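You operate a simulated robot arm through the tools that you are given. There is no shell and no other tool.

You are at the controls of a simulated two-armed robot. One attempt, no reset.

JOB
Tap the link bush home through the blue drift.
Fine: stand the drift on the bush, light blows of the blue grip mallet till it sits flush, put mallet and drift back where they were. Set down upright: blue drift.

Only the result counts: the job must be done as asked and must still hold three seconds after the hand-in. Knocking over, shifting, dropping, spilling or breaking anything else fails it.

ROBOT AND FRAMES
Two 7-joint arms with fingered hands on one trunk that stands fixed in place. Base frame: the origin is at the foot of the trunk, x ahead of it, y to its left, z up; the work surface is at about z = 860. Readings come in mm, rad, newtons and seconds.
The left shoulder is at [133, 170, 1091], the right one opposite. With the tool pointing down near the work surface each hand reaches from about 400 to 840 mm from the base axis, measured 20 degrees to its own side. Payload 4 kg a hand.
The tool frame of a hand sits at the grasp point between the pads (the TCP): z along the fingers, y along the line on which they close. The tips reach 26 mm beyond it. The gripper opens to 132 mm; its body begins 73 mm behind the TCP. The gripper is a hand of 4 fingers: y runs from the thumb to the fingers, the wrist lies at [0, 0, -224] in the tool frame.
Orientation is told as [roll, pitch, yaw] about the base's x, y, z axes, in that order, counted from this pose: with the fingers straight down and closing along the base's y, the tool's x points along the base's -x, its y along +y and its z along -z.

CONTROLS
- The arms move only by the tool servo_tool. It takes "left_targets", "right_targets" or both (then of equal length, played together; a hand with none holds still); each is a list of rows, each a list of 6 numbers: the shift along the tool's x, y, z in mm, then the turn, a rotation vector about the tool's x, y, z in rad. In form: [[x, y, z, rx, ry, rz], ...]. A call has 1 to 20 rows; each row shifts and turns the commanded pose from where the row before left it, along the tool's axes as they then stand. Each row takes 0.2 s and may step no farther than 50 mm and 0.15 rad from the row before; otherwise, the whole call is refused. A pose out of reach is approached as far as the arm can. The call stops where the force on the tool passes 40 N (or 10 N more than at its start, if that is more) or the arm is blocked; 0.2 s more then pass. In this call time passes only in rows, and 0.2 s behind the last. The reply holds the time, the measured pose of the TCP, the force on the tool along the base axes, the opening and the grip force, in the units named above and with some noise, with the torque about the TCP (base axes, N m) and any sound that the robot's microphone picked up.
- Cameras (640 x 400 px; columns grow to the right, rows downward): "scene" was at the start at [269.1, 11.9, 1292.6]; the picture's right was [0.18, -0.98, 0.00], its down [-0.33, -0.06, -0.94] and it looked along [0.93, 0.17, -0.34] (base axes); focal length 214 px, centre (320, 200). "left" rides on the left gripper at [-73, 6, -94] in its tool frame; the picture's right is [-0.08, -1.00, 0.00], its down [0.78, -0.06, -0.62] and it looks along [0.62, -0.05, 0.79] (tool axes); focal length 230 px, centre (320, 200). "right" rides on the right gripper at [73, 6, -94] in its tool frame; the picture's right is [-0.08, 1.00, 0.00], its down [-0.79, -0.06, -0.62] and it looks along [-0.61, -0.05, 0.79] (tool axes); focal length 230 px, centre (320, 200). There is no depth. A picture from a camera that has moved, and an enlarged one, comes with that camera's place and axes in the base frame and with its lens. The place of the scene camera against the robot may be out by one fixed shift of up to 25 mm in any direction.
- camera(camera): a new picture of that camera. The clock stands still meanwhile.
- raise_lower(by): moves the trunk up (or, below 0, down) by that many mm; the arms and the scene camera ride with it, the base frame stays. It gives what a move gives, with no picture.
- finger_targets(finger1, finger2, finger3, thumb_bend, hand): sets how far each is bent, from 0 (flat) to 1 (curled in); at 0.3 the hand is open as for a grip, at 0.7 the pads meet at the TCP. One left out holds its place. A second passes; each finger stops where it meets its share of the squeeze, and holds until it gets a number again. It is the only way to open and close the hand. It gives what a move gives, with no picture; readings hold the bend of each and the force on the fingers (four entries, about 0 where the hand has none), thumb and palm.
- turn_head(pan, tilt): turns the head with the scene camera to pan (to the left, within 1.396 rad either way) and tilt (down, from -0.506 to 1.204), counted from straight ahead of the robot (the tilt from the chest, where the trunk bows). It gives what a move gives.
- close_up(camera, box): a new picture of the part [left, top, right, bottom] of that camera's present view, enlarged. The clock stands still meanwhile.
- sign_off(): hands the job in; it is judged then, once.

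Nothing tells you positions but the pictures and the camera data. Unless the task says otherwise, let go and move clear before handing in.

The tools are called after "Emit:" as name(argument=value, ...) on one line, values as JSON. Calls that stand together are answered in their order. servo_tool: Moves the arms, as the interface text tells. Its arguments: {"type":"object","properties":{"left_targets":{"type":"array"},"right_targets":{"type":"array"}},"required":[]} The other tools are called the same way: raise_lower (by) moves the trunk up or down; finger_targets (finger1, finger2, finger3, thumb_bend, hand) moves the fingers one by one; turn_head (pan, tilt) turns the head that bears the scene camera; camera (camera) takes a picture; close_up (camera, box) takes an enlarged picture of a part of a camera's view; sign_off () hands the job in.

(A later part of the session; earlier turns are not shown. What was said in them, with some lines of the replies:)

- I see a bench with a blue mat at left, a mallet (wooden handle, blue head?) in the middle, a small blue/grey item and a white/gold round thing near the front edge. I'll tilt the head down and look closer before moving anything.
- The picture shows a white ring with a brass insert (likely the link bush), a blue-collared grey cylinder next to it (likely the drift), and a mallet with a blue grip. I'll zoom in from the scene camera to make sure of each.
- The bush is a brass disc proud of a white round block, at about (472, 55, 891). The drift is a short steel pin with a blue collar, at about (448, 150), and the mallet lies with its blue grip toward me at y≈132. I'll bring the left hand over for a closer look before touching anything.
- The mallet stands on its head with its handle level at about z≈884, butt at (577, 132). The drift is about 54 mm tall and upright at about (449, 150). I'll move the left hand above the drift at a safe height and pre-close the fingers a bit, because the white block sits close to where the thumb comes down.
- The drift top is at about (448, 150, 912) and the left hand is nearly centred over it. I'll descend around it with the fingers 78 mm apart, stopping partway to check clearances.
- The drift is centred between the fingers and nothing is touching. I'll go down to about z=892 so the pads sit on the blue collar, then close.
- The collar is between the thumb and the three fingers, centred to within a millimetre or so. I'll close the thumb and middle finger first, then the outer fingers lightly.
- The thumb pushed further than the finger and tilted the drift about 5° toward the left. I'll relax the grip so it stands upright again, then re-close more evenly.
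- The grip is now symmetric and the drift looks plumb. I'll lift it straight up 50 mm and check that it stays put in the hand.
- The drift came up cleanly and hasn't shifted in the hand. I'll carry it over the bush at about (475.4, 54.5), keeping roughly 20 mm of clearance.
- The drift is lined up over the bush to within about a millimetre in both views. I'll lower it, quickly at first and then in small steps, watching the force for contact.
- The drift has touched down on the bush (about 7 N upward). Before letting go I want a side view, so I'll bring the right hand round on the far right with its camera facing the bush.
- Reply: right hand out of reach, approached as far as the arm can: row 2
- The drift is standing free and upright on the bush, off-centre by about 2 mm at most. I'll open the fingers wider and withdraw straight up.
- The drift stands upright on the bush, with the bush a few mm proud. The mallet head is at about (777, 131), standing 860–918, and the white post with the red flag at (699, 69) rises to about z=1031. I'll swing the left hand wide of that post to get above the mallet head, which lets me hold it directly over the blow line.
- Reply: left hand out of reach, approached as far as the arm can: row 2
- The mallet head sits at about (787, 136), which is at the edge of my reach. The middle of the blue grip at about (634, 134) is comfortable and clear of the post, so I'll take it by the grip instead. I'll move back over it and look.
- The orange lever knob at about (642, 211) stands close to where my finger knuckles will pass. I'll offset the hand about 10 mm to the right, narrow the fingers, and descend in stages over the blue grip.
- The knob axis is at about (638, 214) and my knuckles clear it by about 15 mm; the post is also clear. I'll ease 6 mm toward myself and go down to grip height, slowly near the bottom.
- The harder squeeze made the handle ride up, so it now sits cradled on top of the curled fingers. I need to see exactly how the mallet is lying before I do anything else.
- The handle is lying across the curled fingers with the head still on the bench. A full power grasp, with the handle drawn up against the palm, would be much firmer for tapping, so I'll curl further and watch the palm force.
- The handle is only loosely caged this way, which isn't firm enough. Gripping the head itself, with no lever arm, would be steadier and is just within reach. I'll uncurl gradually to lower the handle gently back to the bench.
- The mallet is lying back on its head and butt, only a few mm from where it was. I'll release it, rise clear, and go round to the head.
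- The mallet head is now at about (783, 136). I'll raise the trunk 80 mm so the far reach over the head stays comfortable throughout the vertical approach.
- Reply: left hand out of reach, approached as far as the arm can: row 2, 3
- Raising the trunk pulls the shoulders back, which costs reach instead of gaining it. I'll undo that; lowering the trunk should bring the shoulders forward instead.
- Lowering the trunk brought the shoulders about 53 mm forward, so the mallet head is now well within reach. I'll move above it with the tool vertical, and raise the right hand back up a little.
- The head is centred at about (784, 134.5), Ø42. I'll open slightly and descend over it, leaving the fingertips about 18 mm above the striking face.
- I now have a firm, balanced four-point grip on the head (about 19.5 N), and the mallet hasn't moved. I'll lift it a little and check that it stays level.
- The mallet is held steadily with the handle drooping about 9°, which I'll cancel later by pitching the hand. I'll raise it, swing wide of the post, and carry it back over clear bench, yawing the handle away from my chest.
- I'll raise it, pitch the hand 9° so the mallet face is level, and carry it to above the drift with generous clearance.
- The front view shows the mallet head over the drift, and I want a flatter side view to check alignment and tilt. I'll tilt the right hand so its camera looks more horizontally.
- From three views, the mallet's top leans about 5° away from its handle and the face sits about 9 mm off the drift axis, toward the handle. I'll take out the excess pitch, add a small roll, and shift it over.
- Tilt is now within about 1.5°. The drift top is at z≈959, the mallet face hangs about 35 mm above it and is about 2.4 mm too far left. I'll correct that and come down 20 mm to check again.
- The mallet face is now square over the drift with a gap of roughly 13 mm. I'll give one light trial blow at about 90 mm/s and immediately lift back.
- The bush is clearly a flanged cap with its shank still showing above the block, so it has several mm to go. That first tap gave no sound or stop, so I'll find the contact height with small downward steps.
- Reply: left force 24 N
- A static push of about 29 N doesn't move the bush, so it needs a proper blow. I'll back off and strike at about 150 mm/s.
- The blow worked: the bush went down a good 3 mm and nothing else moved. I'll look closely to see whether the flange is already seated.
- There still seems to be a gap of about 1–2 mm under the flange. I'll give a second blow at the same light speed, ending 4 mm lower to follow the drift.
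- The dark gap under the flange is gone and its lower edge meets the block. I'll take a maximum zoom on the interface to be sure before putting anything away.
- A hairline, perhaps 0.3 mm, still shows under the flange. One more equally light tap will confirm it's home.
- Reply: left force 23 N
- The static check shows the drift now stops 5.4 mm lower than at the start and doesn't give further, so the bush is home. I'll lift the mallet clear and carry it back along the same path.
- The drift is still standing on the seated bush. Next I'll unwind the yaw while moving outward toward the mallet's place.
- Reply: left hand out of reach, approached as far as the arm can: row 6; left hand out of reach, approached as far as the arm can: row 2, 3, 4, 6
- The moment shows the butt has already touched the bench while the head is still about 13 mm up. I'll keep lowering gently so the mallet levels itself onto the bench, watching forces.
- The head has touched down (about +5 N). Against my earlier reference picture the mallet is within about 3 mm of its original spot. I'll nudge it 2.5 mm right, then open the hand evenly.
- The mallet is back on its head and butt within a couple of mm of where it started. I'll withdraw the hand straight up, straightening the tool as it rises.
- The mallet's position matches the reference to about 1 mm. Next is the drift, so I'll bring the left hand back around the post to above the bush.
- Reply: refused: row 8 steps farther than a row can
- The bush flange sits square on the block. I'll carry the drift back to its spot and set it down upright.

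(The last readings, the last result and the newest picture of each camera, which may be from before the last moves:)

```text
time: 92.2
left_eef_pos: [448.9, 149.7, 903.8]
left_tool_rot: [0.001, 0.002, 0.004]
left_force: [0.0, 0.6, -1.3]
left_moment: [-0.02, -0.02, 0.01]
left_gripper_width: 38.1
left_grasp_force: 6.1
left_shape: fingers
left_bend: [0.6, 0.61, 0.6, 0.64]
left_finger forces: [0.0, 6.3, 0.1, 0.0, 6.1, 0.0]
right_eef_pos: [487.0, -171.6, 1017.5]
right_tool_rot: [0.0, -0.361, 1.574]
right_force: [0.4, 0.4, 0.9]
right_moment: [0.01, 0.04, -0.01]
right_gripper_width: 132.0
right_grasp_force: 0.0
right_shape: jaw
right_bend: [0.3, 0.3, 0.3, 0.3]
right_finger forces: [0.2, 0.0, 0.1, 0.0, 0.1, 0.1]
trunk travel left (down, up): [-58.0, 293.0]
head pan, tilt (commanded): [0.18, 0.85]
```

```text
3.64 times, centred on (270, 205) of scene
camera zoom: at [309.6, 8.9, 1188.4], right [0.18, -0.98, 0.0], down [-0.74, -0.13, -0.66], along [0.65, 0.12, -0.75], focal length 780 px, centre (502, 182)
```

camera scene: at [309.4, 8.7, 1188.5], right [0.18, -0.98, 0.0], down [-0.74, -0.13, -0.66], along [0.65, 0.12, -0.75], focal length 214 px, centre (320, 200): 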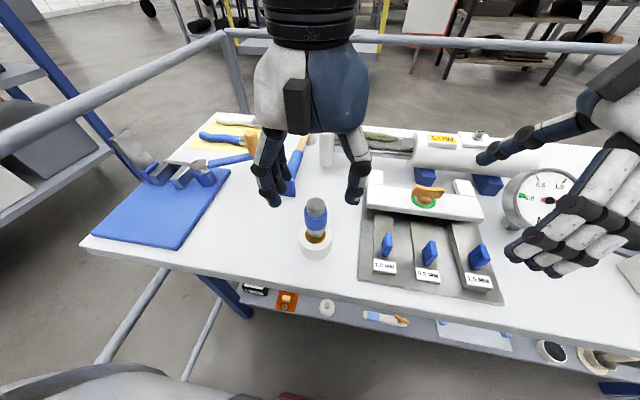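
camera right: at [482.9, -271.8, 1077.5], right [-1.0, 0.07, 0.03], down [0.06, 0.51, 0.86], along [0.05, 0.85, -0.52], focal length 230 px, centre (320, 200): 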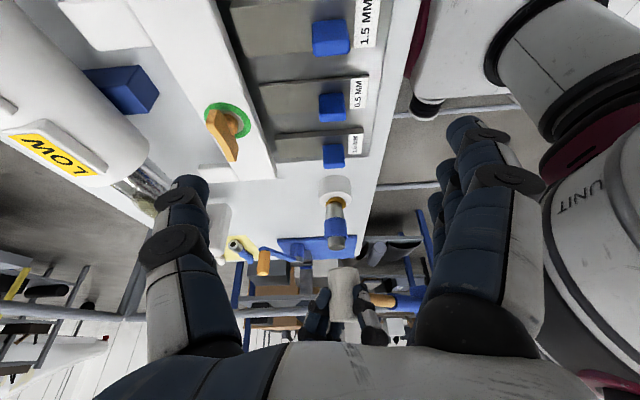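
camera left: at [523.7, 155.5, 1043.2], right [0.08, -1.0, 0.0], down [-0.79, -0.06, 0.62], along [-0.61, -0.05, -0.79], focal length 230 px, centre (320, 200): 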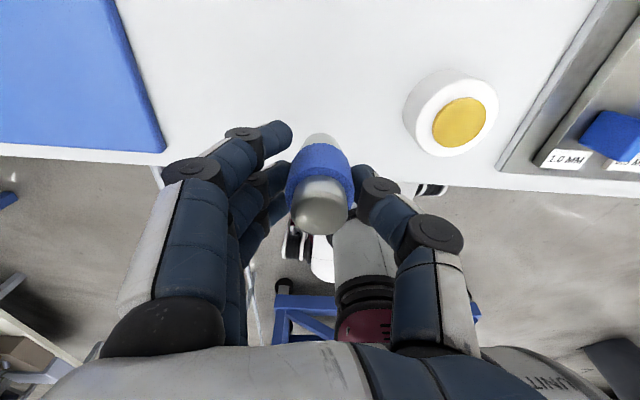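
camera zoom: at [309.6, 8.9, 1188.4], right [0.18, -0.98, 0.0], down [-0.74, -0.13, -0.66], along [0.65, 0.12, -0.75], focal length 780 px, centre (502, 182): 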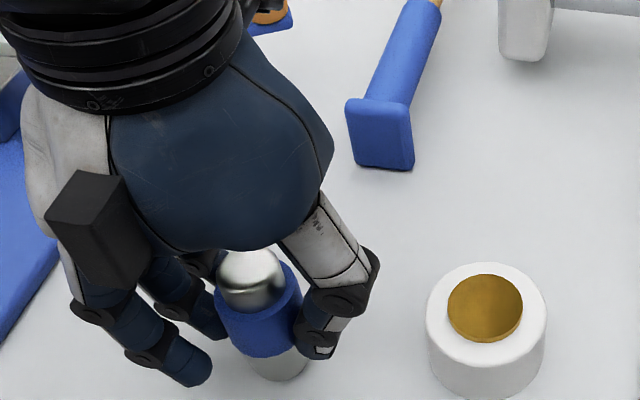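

Emit:
servo_tool(left_targets=[[0, 0, 1.2, 0, 0, 0]])

Emit:
servo_tool(left_targets=[[0, 0, 1.2, 0, 0, 0]])

Emit:
servo_tool(left_targets=[[0, 0, 1.2, 0, 0, 0]])

Emit:
close_up(camera="left", box=[250, 110, 390, 270])

```text
time: 92.6
left_eef_pos: [448.5, 149.2, 902.2]
left_tool_rot: [0.0, -0.003, 0.002]
left_force: [-0.4, -0.1, -0.4]
left_moment: [0.0, 0.05, 0.02]
left_gripper_width: 38.3
left_grasp_force: 6.4
left_shape: fingers
left_bend: [0.6, 0.62, 0.6, 0.64]
left_finger forces: [0.0, 6.8, 0.0, 0.1, 6.7, 0.0]
right_eef_pos: [487.2, -171.1, 1018.0]
right_tool_rot: [0.001, -0.361, 1.572]
right_force: [0.6, -0.1, 0.8]
right_moment: [0.01, 0.04, 0.01]
right_gripper_width: 132.0
right_grasp_force: 0.1
right_shape: jaw
right_bend: [0.3, 0.3, 0.3, 0.3]
right_finger forces: [0.1, 0.0, 0.0, 0.0, 0.0, 0.0]
trunk travel left (down, up): [-58.0, 293.0]
head pan, tilt (commanded): [0.18, 0.85]
```

```text
time: 93.0
left_eef_pos: [447.9, 149.0, 902.0]
left_tool_rot: [0.001, -0.002, 0.0]
left_force: [-0.4, -1.1, 3.4]
left_moment: [0.01, 0.01, 0.0]
left_gripper_width: 38.1
left_grasp_force: 7.4
left_shape: fingers
left_bend: [0.6, 0.62, 0.6, 0.64]
left_finger forces: [0.0, 7.3, 0.0, 0.1, 7.3, 0.0]
right_eef_pos: [487.2, -170.9, 1018.4]
right_tool_rot: [0.0, -0.36, 1.572]
right_force: [0.1, 0.1, -0.4]
right_moment: [0.01, 0.02, -0.02]
right_gripper_width: 131.8
right_grasp_force: 0.0
right_shape: jaw
right_bend: [0.3, 0.3, 0.3, 0.3]
right_finger forces: [0.0, 0.0, 0.0, 0.1, 0.0, 0.0]
trunk travel left (down, up): [-58.0, 293.0]
head pan, tilt (commanded): [0.18, 0.85]
```

```text
time: 93.4
left_eef_pos: [448.5, 149.5, 901.2]
left_tool_rot: [0.001, -0.003, 0.003]
left_force: [-0.5, 0.7, 9.3]
left_moment: [0.02, -0.03, 0.02]
left_gripper_width: 37.9
left_grasp_force: 8.1
left_shape: fingers
left_bend: [0.6, 0.63, 0.6, 0.64]
left_finger forces: [0.0, 8.3, 0.0, 0.0, 7.7, 0.0]
right_eef_pos: [487.7, -171.9, 1017.6]
right_tool_rot: [0.001, -0.361, 1.573]
right_force: [-0.2, -0.8, 0.6]
right_moment: [0.01, 0.0, 0.01]
right_gripper_width: 131.8
right_grasp_force: 0.1
right_shape: jaw
right_bend: [0.3, 0.3, 0.3, 0.3]
right_finger forces: [0.0, 0.1, 0.0, 0.0, 0.0, 0.0]
trunk travel left (down, up): [-58.0, 293.0]
head pan, tilt (commanded): [0.18, 0.85]
```

```text
2.50 times, centred on (320, 190) of left
camera zoom: at [521.0, 155.8, 994.1], right [0.08, -1.0, 0.0], down [-0.79, -0.06, 0.61], along [-0.61, -0.05, -0.79], focal length 575 px, centre (320, 225)
```

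zoom: 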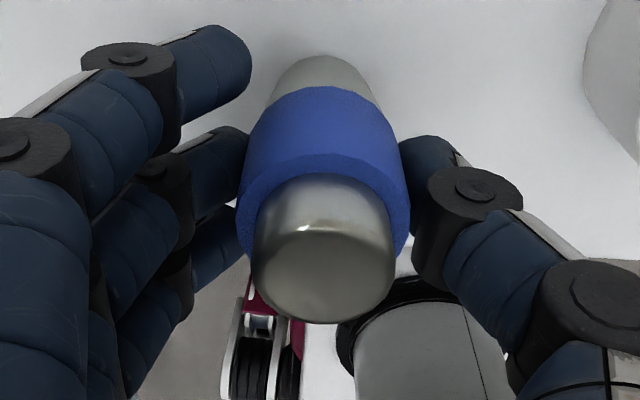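

The drift has touched down firmly at its original spot. I'll ease the pressure by 1 mm and open the fingers evenly.

Emit:
servo_tool(left_targets=[[0, 0, -1.2, 0, 0, 0]])

Emit:
finger_targets(hand="left", finger1=0.55, finger2=0.55, finger3=0.55, thumb_bend=0.56)

Emit:
close_up(camera="left", box=[250, 110, 390, 270])

Emit:
close_up(camera="scene", box=[220, 150, 320, 260])

```text
time: 93.8
left_eef_pos: [449.2, 149.8, 901.4]
left_tool_rot: [0.001, -0.002, -0.001]
left_force: [0.1, 0.1, 6.7]
left_moment: [0.0, -0.01, -0.03]
left_gripper_width: 38.4
left_grasp_force: 8.3
left_shape: fingers
left_bend: [0.6, 0.63, 0.6, 0.64]
left_finger forces: [0.1, 7.9, 0.1, 0.1, 7.5, 0.0]
right_eef_pos: [487.1, -171.0, 1017.1]
right_tool_rot: [-0.001, -0.361, 1.573]
right_force: [-0.1, 0.6, 0.6]
right_moment: [-0.01, -0.04, 0.01]
right_gripper_width: 131.5
right_grasp_force: 0.1
right_shape: jaw
right_bend: [0.3, 0.3, 0.3, 0.3]
right_finger forces: [0.0, 0.0, 0.0, 0.0, 0.0, 0.0]
trunk travel left (down, up): [-58.0, 293.0]
head pan, tilt (commanded): [0.18, 0.85]
```

```text
time: 94.8
left_eef_pos: [448.9, 149.9, 901.3]
left_tool_rot: [0.001, 0.0, 0.002]
left_force: [0.2, -0.4, 0.7]
left_moment: [0.0, 0.02, -0.01]
left_gripper_width: 52.2
left_grasp_force: 0.2
left_shape: fingers
left_bend: [0.55, 0.55, 0.55, 0.56]
left_finger forces: [0.1, 0.1, 0.0, 0.0, 0.0, 0.0]
right_eef_pos: [486.6, -171.1, 1016.6]
right_tool_rot: [0.001, -0.362, 1.573]
right_force: [0.4, -0.3, 0.5]
right_moment: [-0.01, 0.0, -0.03]
right_gripper_width: 131.6
right_grasp_force: 0.0
right_shape: jaw
right_bend: [0.3, 0.3, 0.3, 0.3]
right_finger forces: [0.0, 0.0, 0.0, 0.0, 0.1, 0.0]
trunk travel left (down, up): [-58.0, 293.0]
head pan, tilt (commanded): [0.18, 0.85]
```

```text
2.50 times, centred on (320, 190) of left
camera zoom: at [521.4, 155.9, 994.1], right [0.08, -1.0, 0.0], down [-0.79, -0.06, 0.62], along [-0.61, -0.05, -0.79], focal length 575 px, centre (320, 225)
```

zoom: 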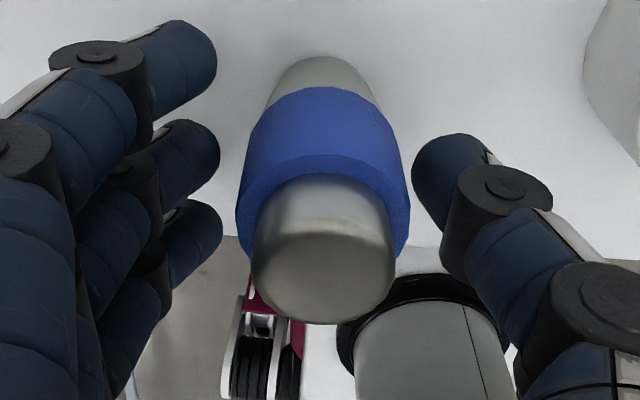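

```text
3.64 times, centred on (270, 205) of scene
camera zoom: at [309.5, 8.9, 1188.4], right [0.18, -0.98, 0.0], down [-0.74, -0.13, -0.66], along [0.65, 0.12, -0.75], focal length 780 px, centre (502, 182)
```

zoom: 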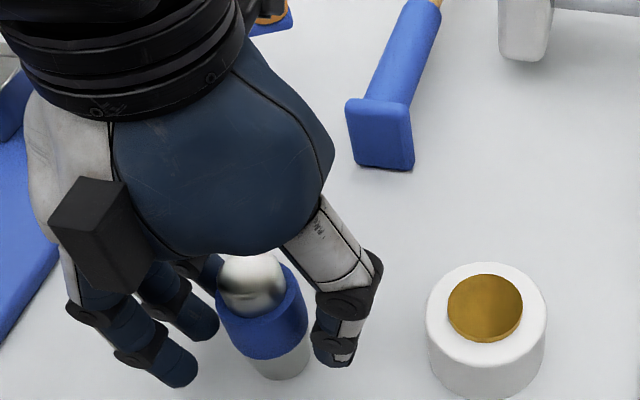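

Emit:
finger_targets(hand="left", finger1=0.48, finger2=0.48, finger3=0.48, thumb_bend=0.48)

Emit:
servo_tool(left_targets=[[0, 0, -5, 0, 0, 0], [0, 0, -15, 0, 0, 0], [0, 0, -25, 0, 0, 0], [0, 0, -30, 0, 0, 0], [0, 0, -35, 0, 0, 0], [0, 0, -40, 0, 0, 0]])

Emit:
camera(camera="left")

Emit:
camera(camera="scene")

```text
time: 95.8
left_eef_pos: [448.9, 149.8, 902.4]
left_tool_rot: [0.002, -0.001, 0.0]
left_force: [-0.3, 0.5, 0.8]
left_moment: [-0.01, 0.01, 0.0]
left_gripper_width: 76.4
left_grasp_force: 0.1
left_shape: fingers
left_bend: [0.48, 0.48, 0.48, 0.48]
left_finger forces: [0.0, 0.0, 0.0, 0.1, 0.1, 0.0]
right_eef_pos: [488.4, -170.9, 1017.2]
right_tool_rot: [0.001, -0.361, 1.572]
right_force: [0.9, -0.1, -0.7]
right_moment: [0.03, 0.0, -0.01]
right_gripper_width: 131.6
right_grasp_force: 0.0
right_shape: jaw
right_bend: [0.3, 0.3, 0.3, 0.3]
right_finger forces: [0.0, 0.1, 0.1, 0.1, 0.0, 0.0]
trunk travel left (down, up): [-58.0, 293.0]
head pan, tilt (commanded): [0.18, 0.85]
```

```text
time: 97.2
left_eef_pos: [447.5, 148.6, 1051.8]
left_tool_rot: [0.0, -0.001, 0.0]
left_force: [-0.2, 0.3, 0.5]
left_moment: [-0.02, -0.03, 0.0]
left_gripper_width: 76.4
left_grasp_force: 0.0
left_shape: fingers
left_bend: [0.48, 0.48, 0.48, 0.48]
left_finger forces: [0.0, 0.0, 0.1, 0.0, 0.1, 0.0]
right_eef_pos: [486.8, -170.7, 1016.8]
right_tool_rot: [0.0, -0.36, 1.572]
right_force: [-0.8, 0.8, 0.2]
right_moment: [0.02, -0.01, 0.02]
right_gripper_width: 132.0
right_grasp_force: 0.1
right_shape: jaw
right_bend: [0.3, 0.3, 0.3, 0.3]
right_finger forces: [0.1, 0.0, 0.1, 0.0, 0.1, 0.1]
trunk travel left (down, up): [-58.0, 293.0]
head pan, tilt (commanded): [0.18, 0.85]
```

```text
taken
camera left: at [519.5, 155.7, 1144.5], right [0.08, -1.0, 0.0], down [-0.79, -0.06, 0.62], along [-0.61, -0.05, -0.79], focal length 230 px, centre (320, 200)
```

left: 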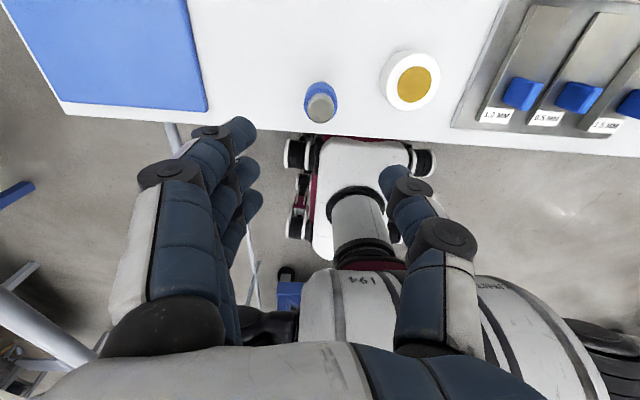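

```text
taken
camera scene: at [309.1, 8.8, 1188.6], right [0.18, -0.98, 0.0], down [-0.74, -0.13, -0.66], along [0.65, 0.12, -0.75], focal length 214 px, centre (320, 200)
```

scene: 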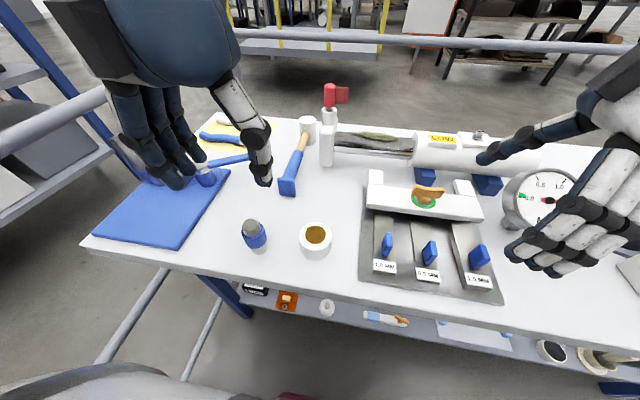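

The drift is back on the bench, upright. I'll move the left hand clear, bring the trunk back to its starting height, and compare against the first pictures.

Emit:
servo_tool(left_targets=[[0, 25, -30, 0, 0, 0], [0, 30, -30, 0, 0, 0], [5, 30, -20, 0, 0, 0], [5, 30, 0, 0, 0, 0]])

Emit:
raise_lower(by=50)

Emit:
camera(camera="scene")

Emit:
close_up(camera="scene", box=[220, 100, 380, 200])

Emit:
close_up(camera="scene", box=[240, 190, 370, 270])

```text
time: 98.2
left_eef_pos: [439.9, 262.8, 1130.1]
left_tool_rot: [-0.001, 0.0, -0.001]
left_force: [-0.6, -0.3, 0.3]
left_moment: [-0.01, -0.02, -0.03]
left_gripper_width: 77.1
left_grasp_force: 0.0
left_shape: fingers
left_bend: [0.48, 0.48, 0.48, 0.48]
left_finger forces: [0.1, 0.0, 0.1, 0.0, 0.0, 0.0]
right_eef_pos: [488.6, -171.1, 1017.5]
right_tool_rot: [0.0, -0.361, 1.573]
right_force: [-0.5, 0.2, -0.6]
right_moment: [-0.03, 0.01, 0.01]
right_gripper_width: 132.1
right_grasp_force: 0.1
right_shape: jaw
right_bend: [0.3, 0.3, 0.3, 0.3]
right_finger forces: [0.0, 0.0, 0.1, 0.0, 0.0, 0.1]
trunk travel left (down, up): [-58.0, 293.0]
head pan, tilt (commanded): [0.18, 0.85]
```

```text
time: 99.1
left_eef_pos: [439.9, 263.9, 1180.6]
left_tool_rot: [-0.001, 0.002, 0.003]
left_force: [0.5, -1.1, -0.6]
left_moment: [-0.02, 0.04, -0.01]
left_gripper_width: 76.7
left_grasp_force: 0.0
left_shape: fingers
left_bend: [0.48, 0.48, 0.48, 0.48]
left_finger forces: [0.0, 0.0, 0.0, 0.0, 0.0, 0.0]
right_eef_pos: [488.8, -172.4, 1066.2]
right_tool_rot: [0.004, -0.362, 1.57]
right_force: [0.8, 0.2, 0.6]
right_moment: [-0.03, 0.02, -0.01]
right_gripper_width: 131.8
right_grasp_force: 0.0
right_shape: jaw
right_bend: [0.3, 0.3, 0.3, 0.3]
right_finger forces: [0.1, 0.0, 0.0, 0.0, 0.1, 0.0]
trunk travel left (down, up): [-108.0, 243.0]
head pan, tilt (commanded): [0.18, 0.85]
```

```text
taken
camera scene: at [255.9, 8.8, 1247.5], right [0.18, -0.98, 0.0], down [-0.74, -0.13, -0.66], along [0.65, 0.12, -0.75], focal length 214 px, centre (320, 200)
```

scene: 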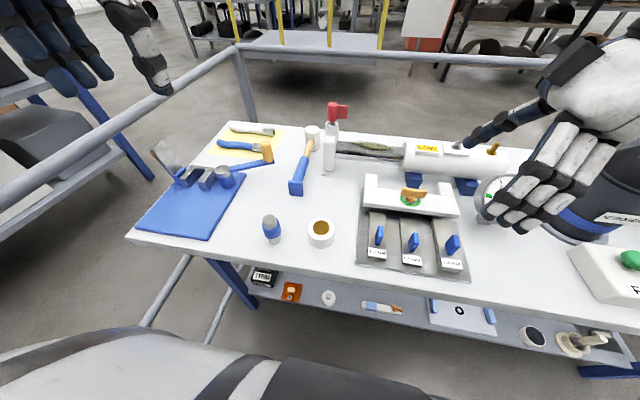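

```text
4.00 times, centred on (300, 150) of scene
camera zoom: at [255.9, 8.8, 1247.5], right [0.18, -0.98, 0.0], down [-0.74, -0.13, -0.66], along [0.65, 0.12, -0.75], focal length 858 px, centre (400, 400)
```

zoom: 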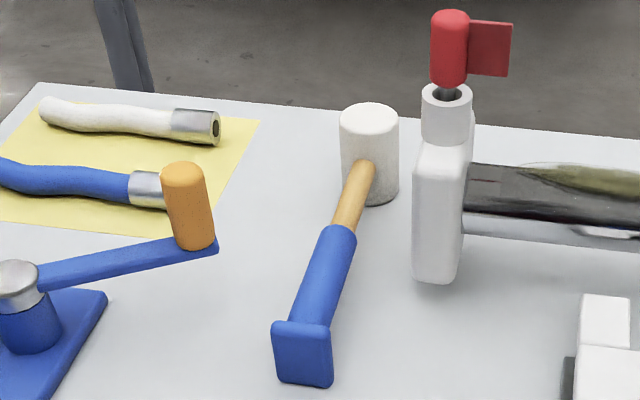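

```text
4.92 times, centred on (305, 230) of scene
camera zoom: at [255.9, 8.8, 1247.5], right [0.18, -0.98, 0.0], down [-0.74, -0.13, -0.66], along [0.65, 0.12, -0.75], focal length 1056 px, centre (394, 52)
```

zoom: 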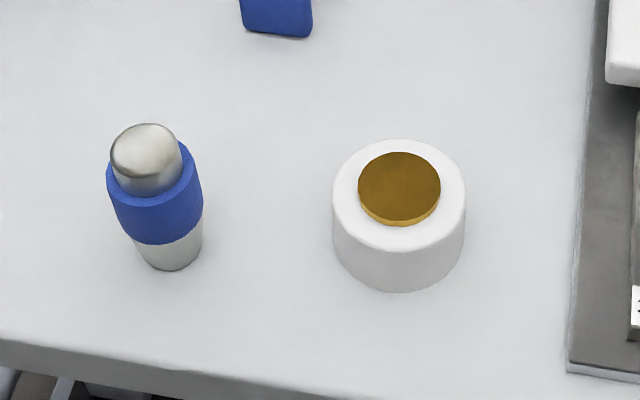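

The mallet and drift are both within about 2–3 mm of their starting places, nothing else has moved, and the flange measures level with the block face. I'll lift the right hand well clear and take a last look.

Emit:
servo_tool(right_targets=[[0, 0, -20, 0, 0.12, 0], [0, 0, -30, 0, 0.12, 0], [0, 0, -40, 0, 0.12, 0], [0, 0, -40, 0, 0, 0], [0, 0, -40, 0, 0, 0]], left_targets=[[0, 5, -10, 0, 0, 0], [0, 5, -10, 0, 0, 0], [0, 0, -10, 0, 0, 0], [0, 0, 0, 0, 0, 0], [0, 0, 0, 0, 0, 0]])

Emit:
camera(camera="scene")

Emit:
close_up(camera="scene", box=[240, 190, 370, 270])

Emit:
camera(camera="right")

```text
time: 100.3
left_eef_pos: [435.6, 275.0, 1212.0]
left_tool_rot: [0.001, -0.002, 0.001]
left_force: [0.1, 0.6, -0.2]
left_moment: [0.01, -0.05, -0.02]
left_gripper_width: 76.7
left_grasp_force: 0.0
left_shape: fingers
left_bend: [0.48, 0.48, 0.48, 0.48]
left_finger forces: [0.0, 0.0, 0.0, 0.0, 0.0, 0.0]
right_eef_pos: [488.6, -191.8, 1237.5]
right_tool_rot: [-0.001, 0.001, 1.573]
right_force: [-0.3, 0.4, 0.2]
right_moment: [-0.02, 0.0, 0.03]
right_gripper_width: 131.9
right_grasp_force: 0.0
right_shape: jaw
right_bend: [0.3, 0.3, 0.3, 0.3]
right_finger forces: [0.0, 0.0, 0.0, 0.0, 0.0, 0.0]
trunk travel left (down, up): [-108.0, 243.0]
head pan, tilt (commanded): [0.18, 0.85]
```

```text
taken
camera scene: at [254.0, 9.2, 1248.2], right [0.18, -0.98, 0.0], down [-0.74, -0.13, -0.66], along [0.65, 0.12, -0.75], focal length 214 px, centre (320, 200)
```

scene: 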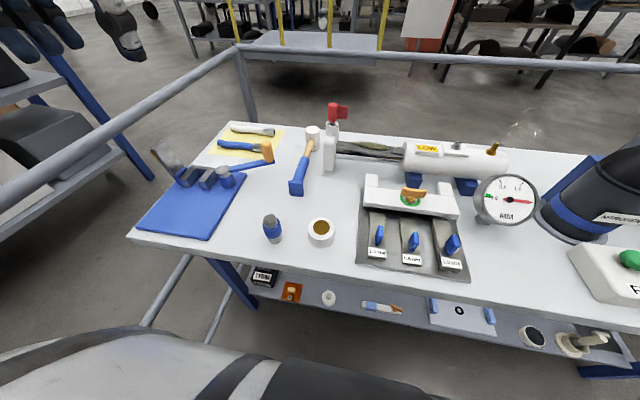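

```text
4.92 times, centred on (305, 230) of scene
camera zoom: at [254.0, 9.2, 1248.2], right [0.18, -0.98, 0.0], down [-0.74, -0.13, -0.66], along [0.65, 0.12, -0.75], focal length 1056 px, centre (394, 52)
```

zoom: 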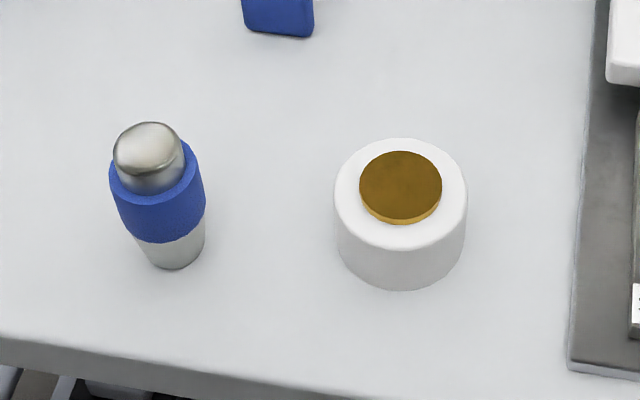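

```text
taken
camera right: at [482.2, -264.0, 1329.5], right [-1.0, 0.08, 0.0], down [0.06, 0.78, 0.62], along [0.05, 0.62, -0.79], focal length 230 px, centre (320, 200)
```

right: 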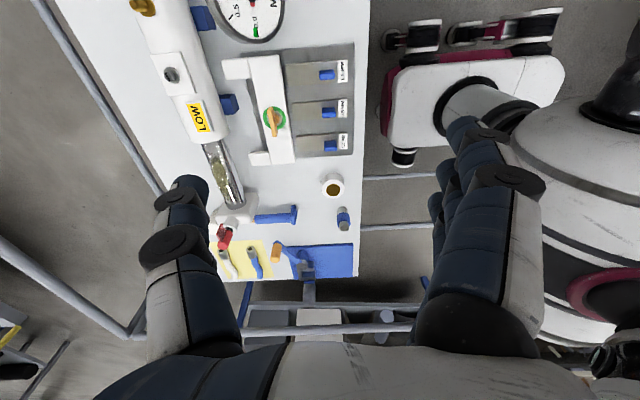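

The job is finished, both hands are empty and clear, and nothing else on the bench has moved. The bush flange sits on the block, the drift stands upright about 3 mm from its original spot, and the mallet lies within about 2 mm of its own. I'm handing the job in.

Emit:
sign_off()

```text
The job is handed in.
```

The link bush is tapped home, and I have handed the job in. Its flange now sits down on the white block.

- **Bush:** three light taps with the mallet, after a softer trial tap that did nothing, drove it about 5.4 mm. The third tap moved it no further. Close-ups put the flange level with the block face, to within about 0.3 mm.
- **Drift:** it stands upright on the bench, about 3 mm from where it was.
- **Mallet:** it rests on its head and butt as before, within about 2 mm of its original place. My first grip on the handle slipped, so it shifted a few mm and I regripped it by the head. The set-down position allows for that shift.
- **Everything else:** nothing was knocked over, dropped or visibly moved, and both hands are empty and clear of the bench.
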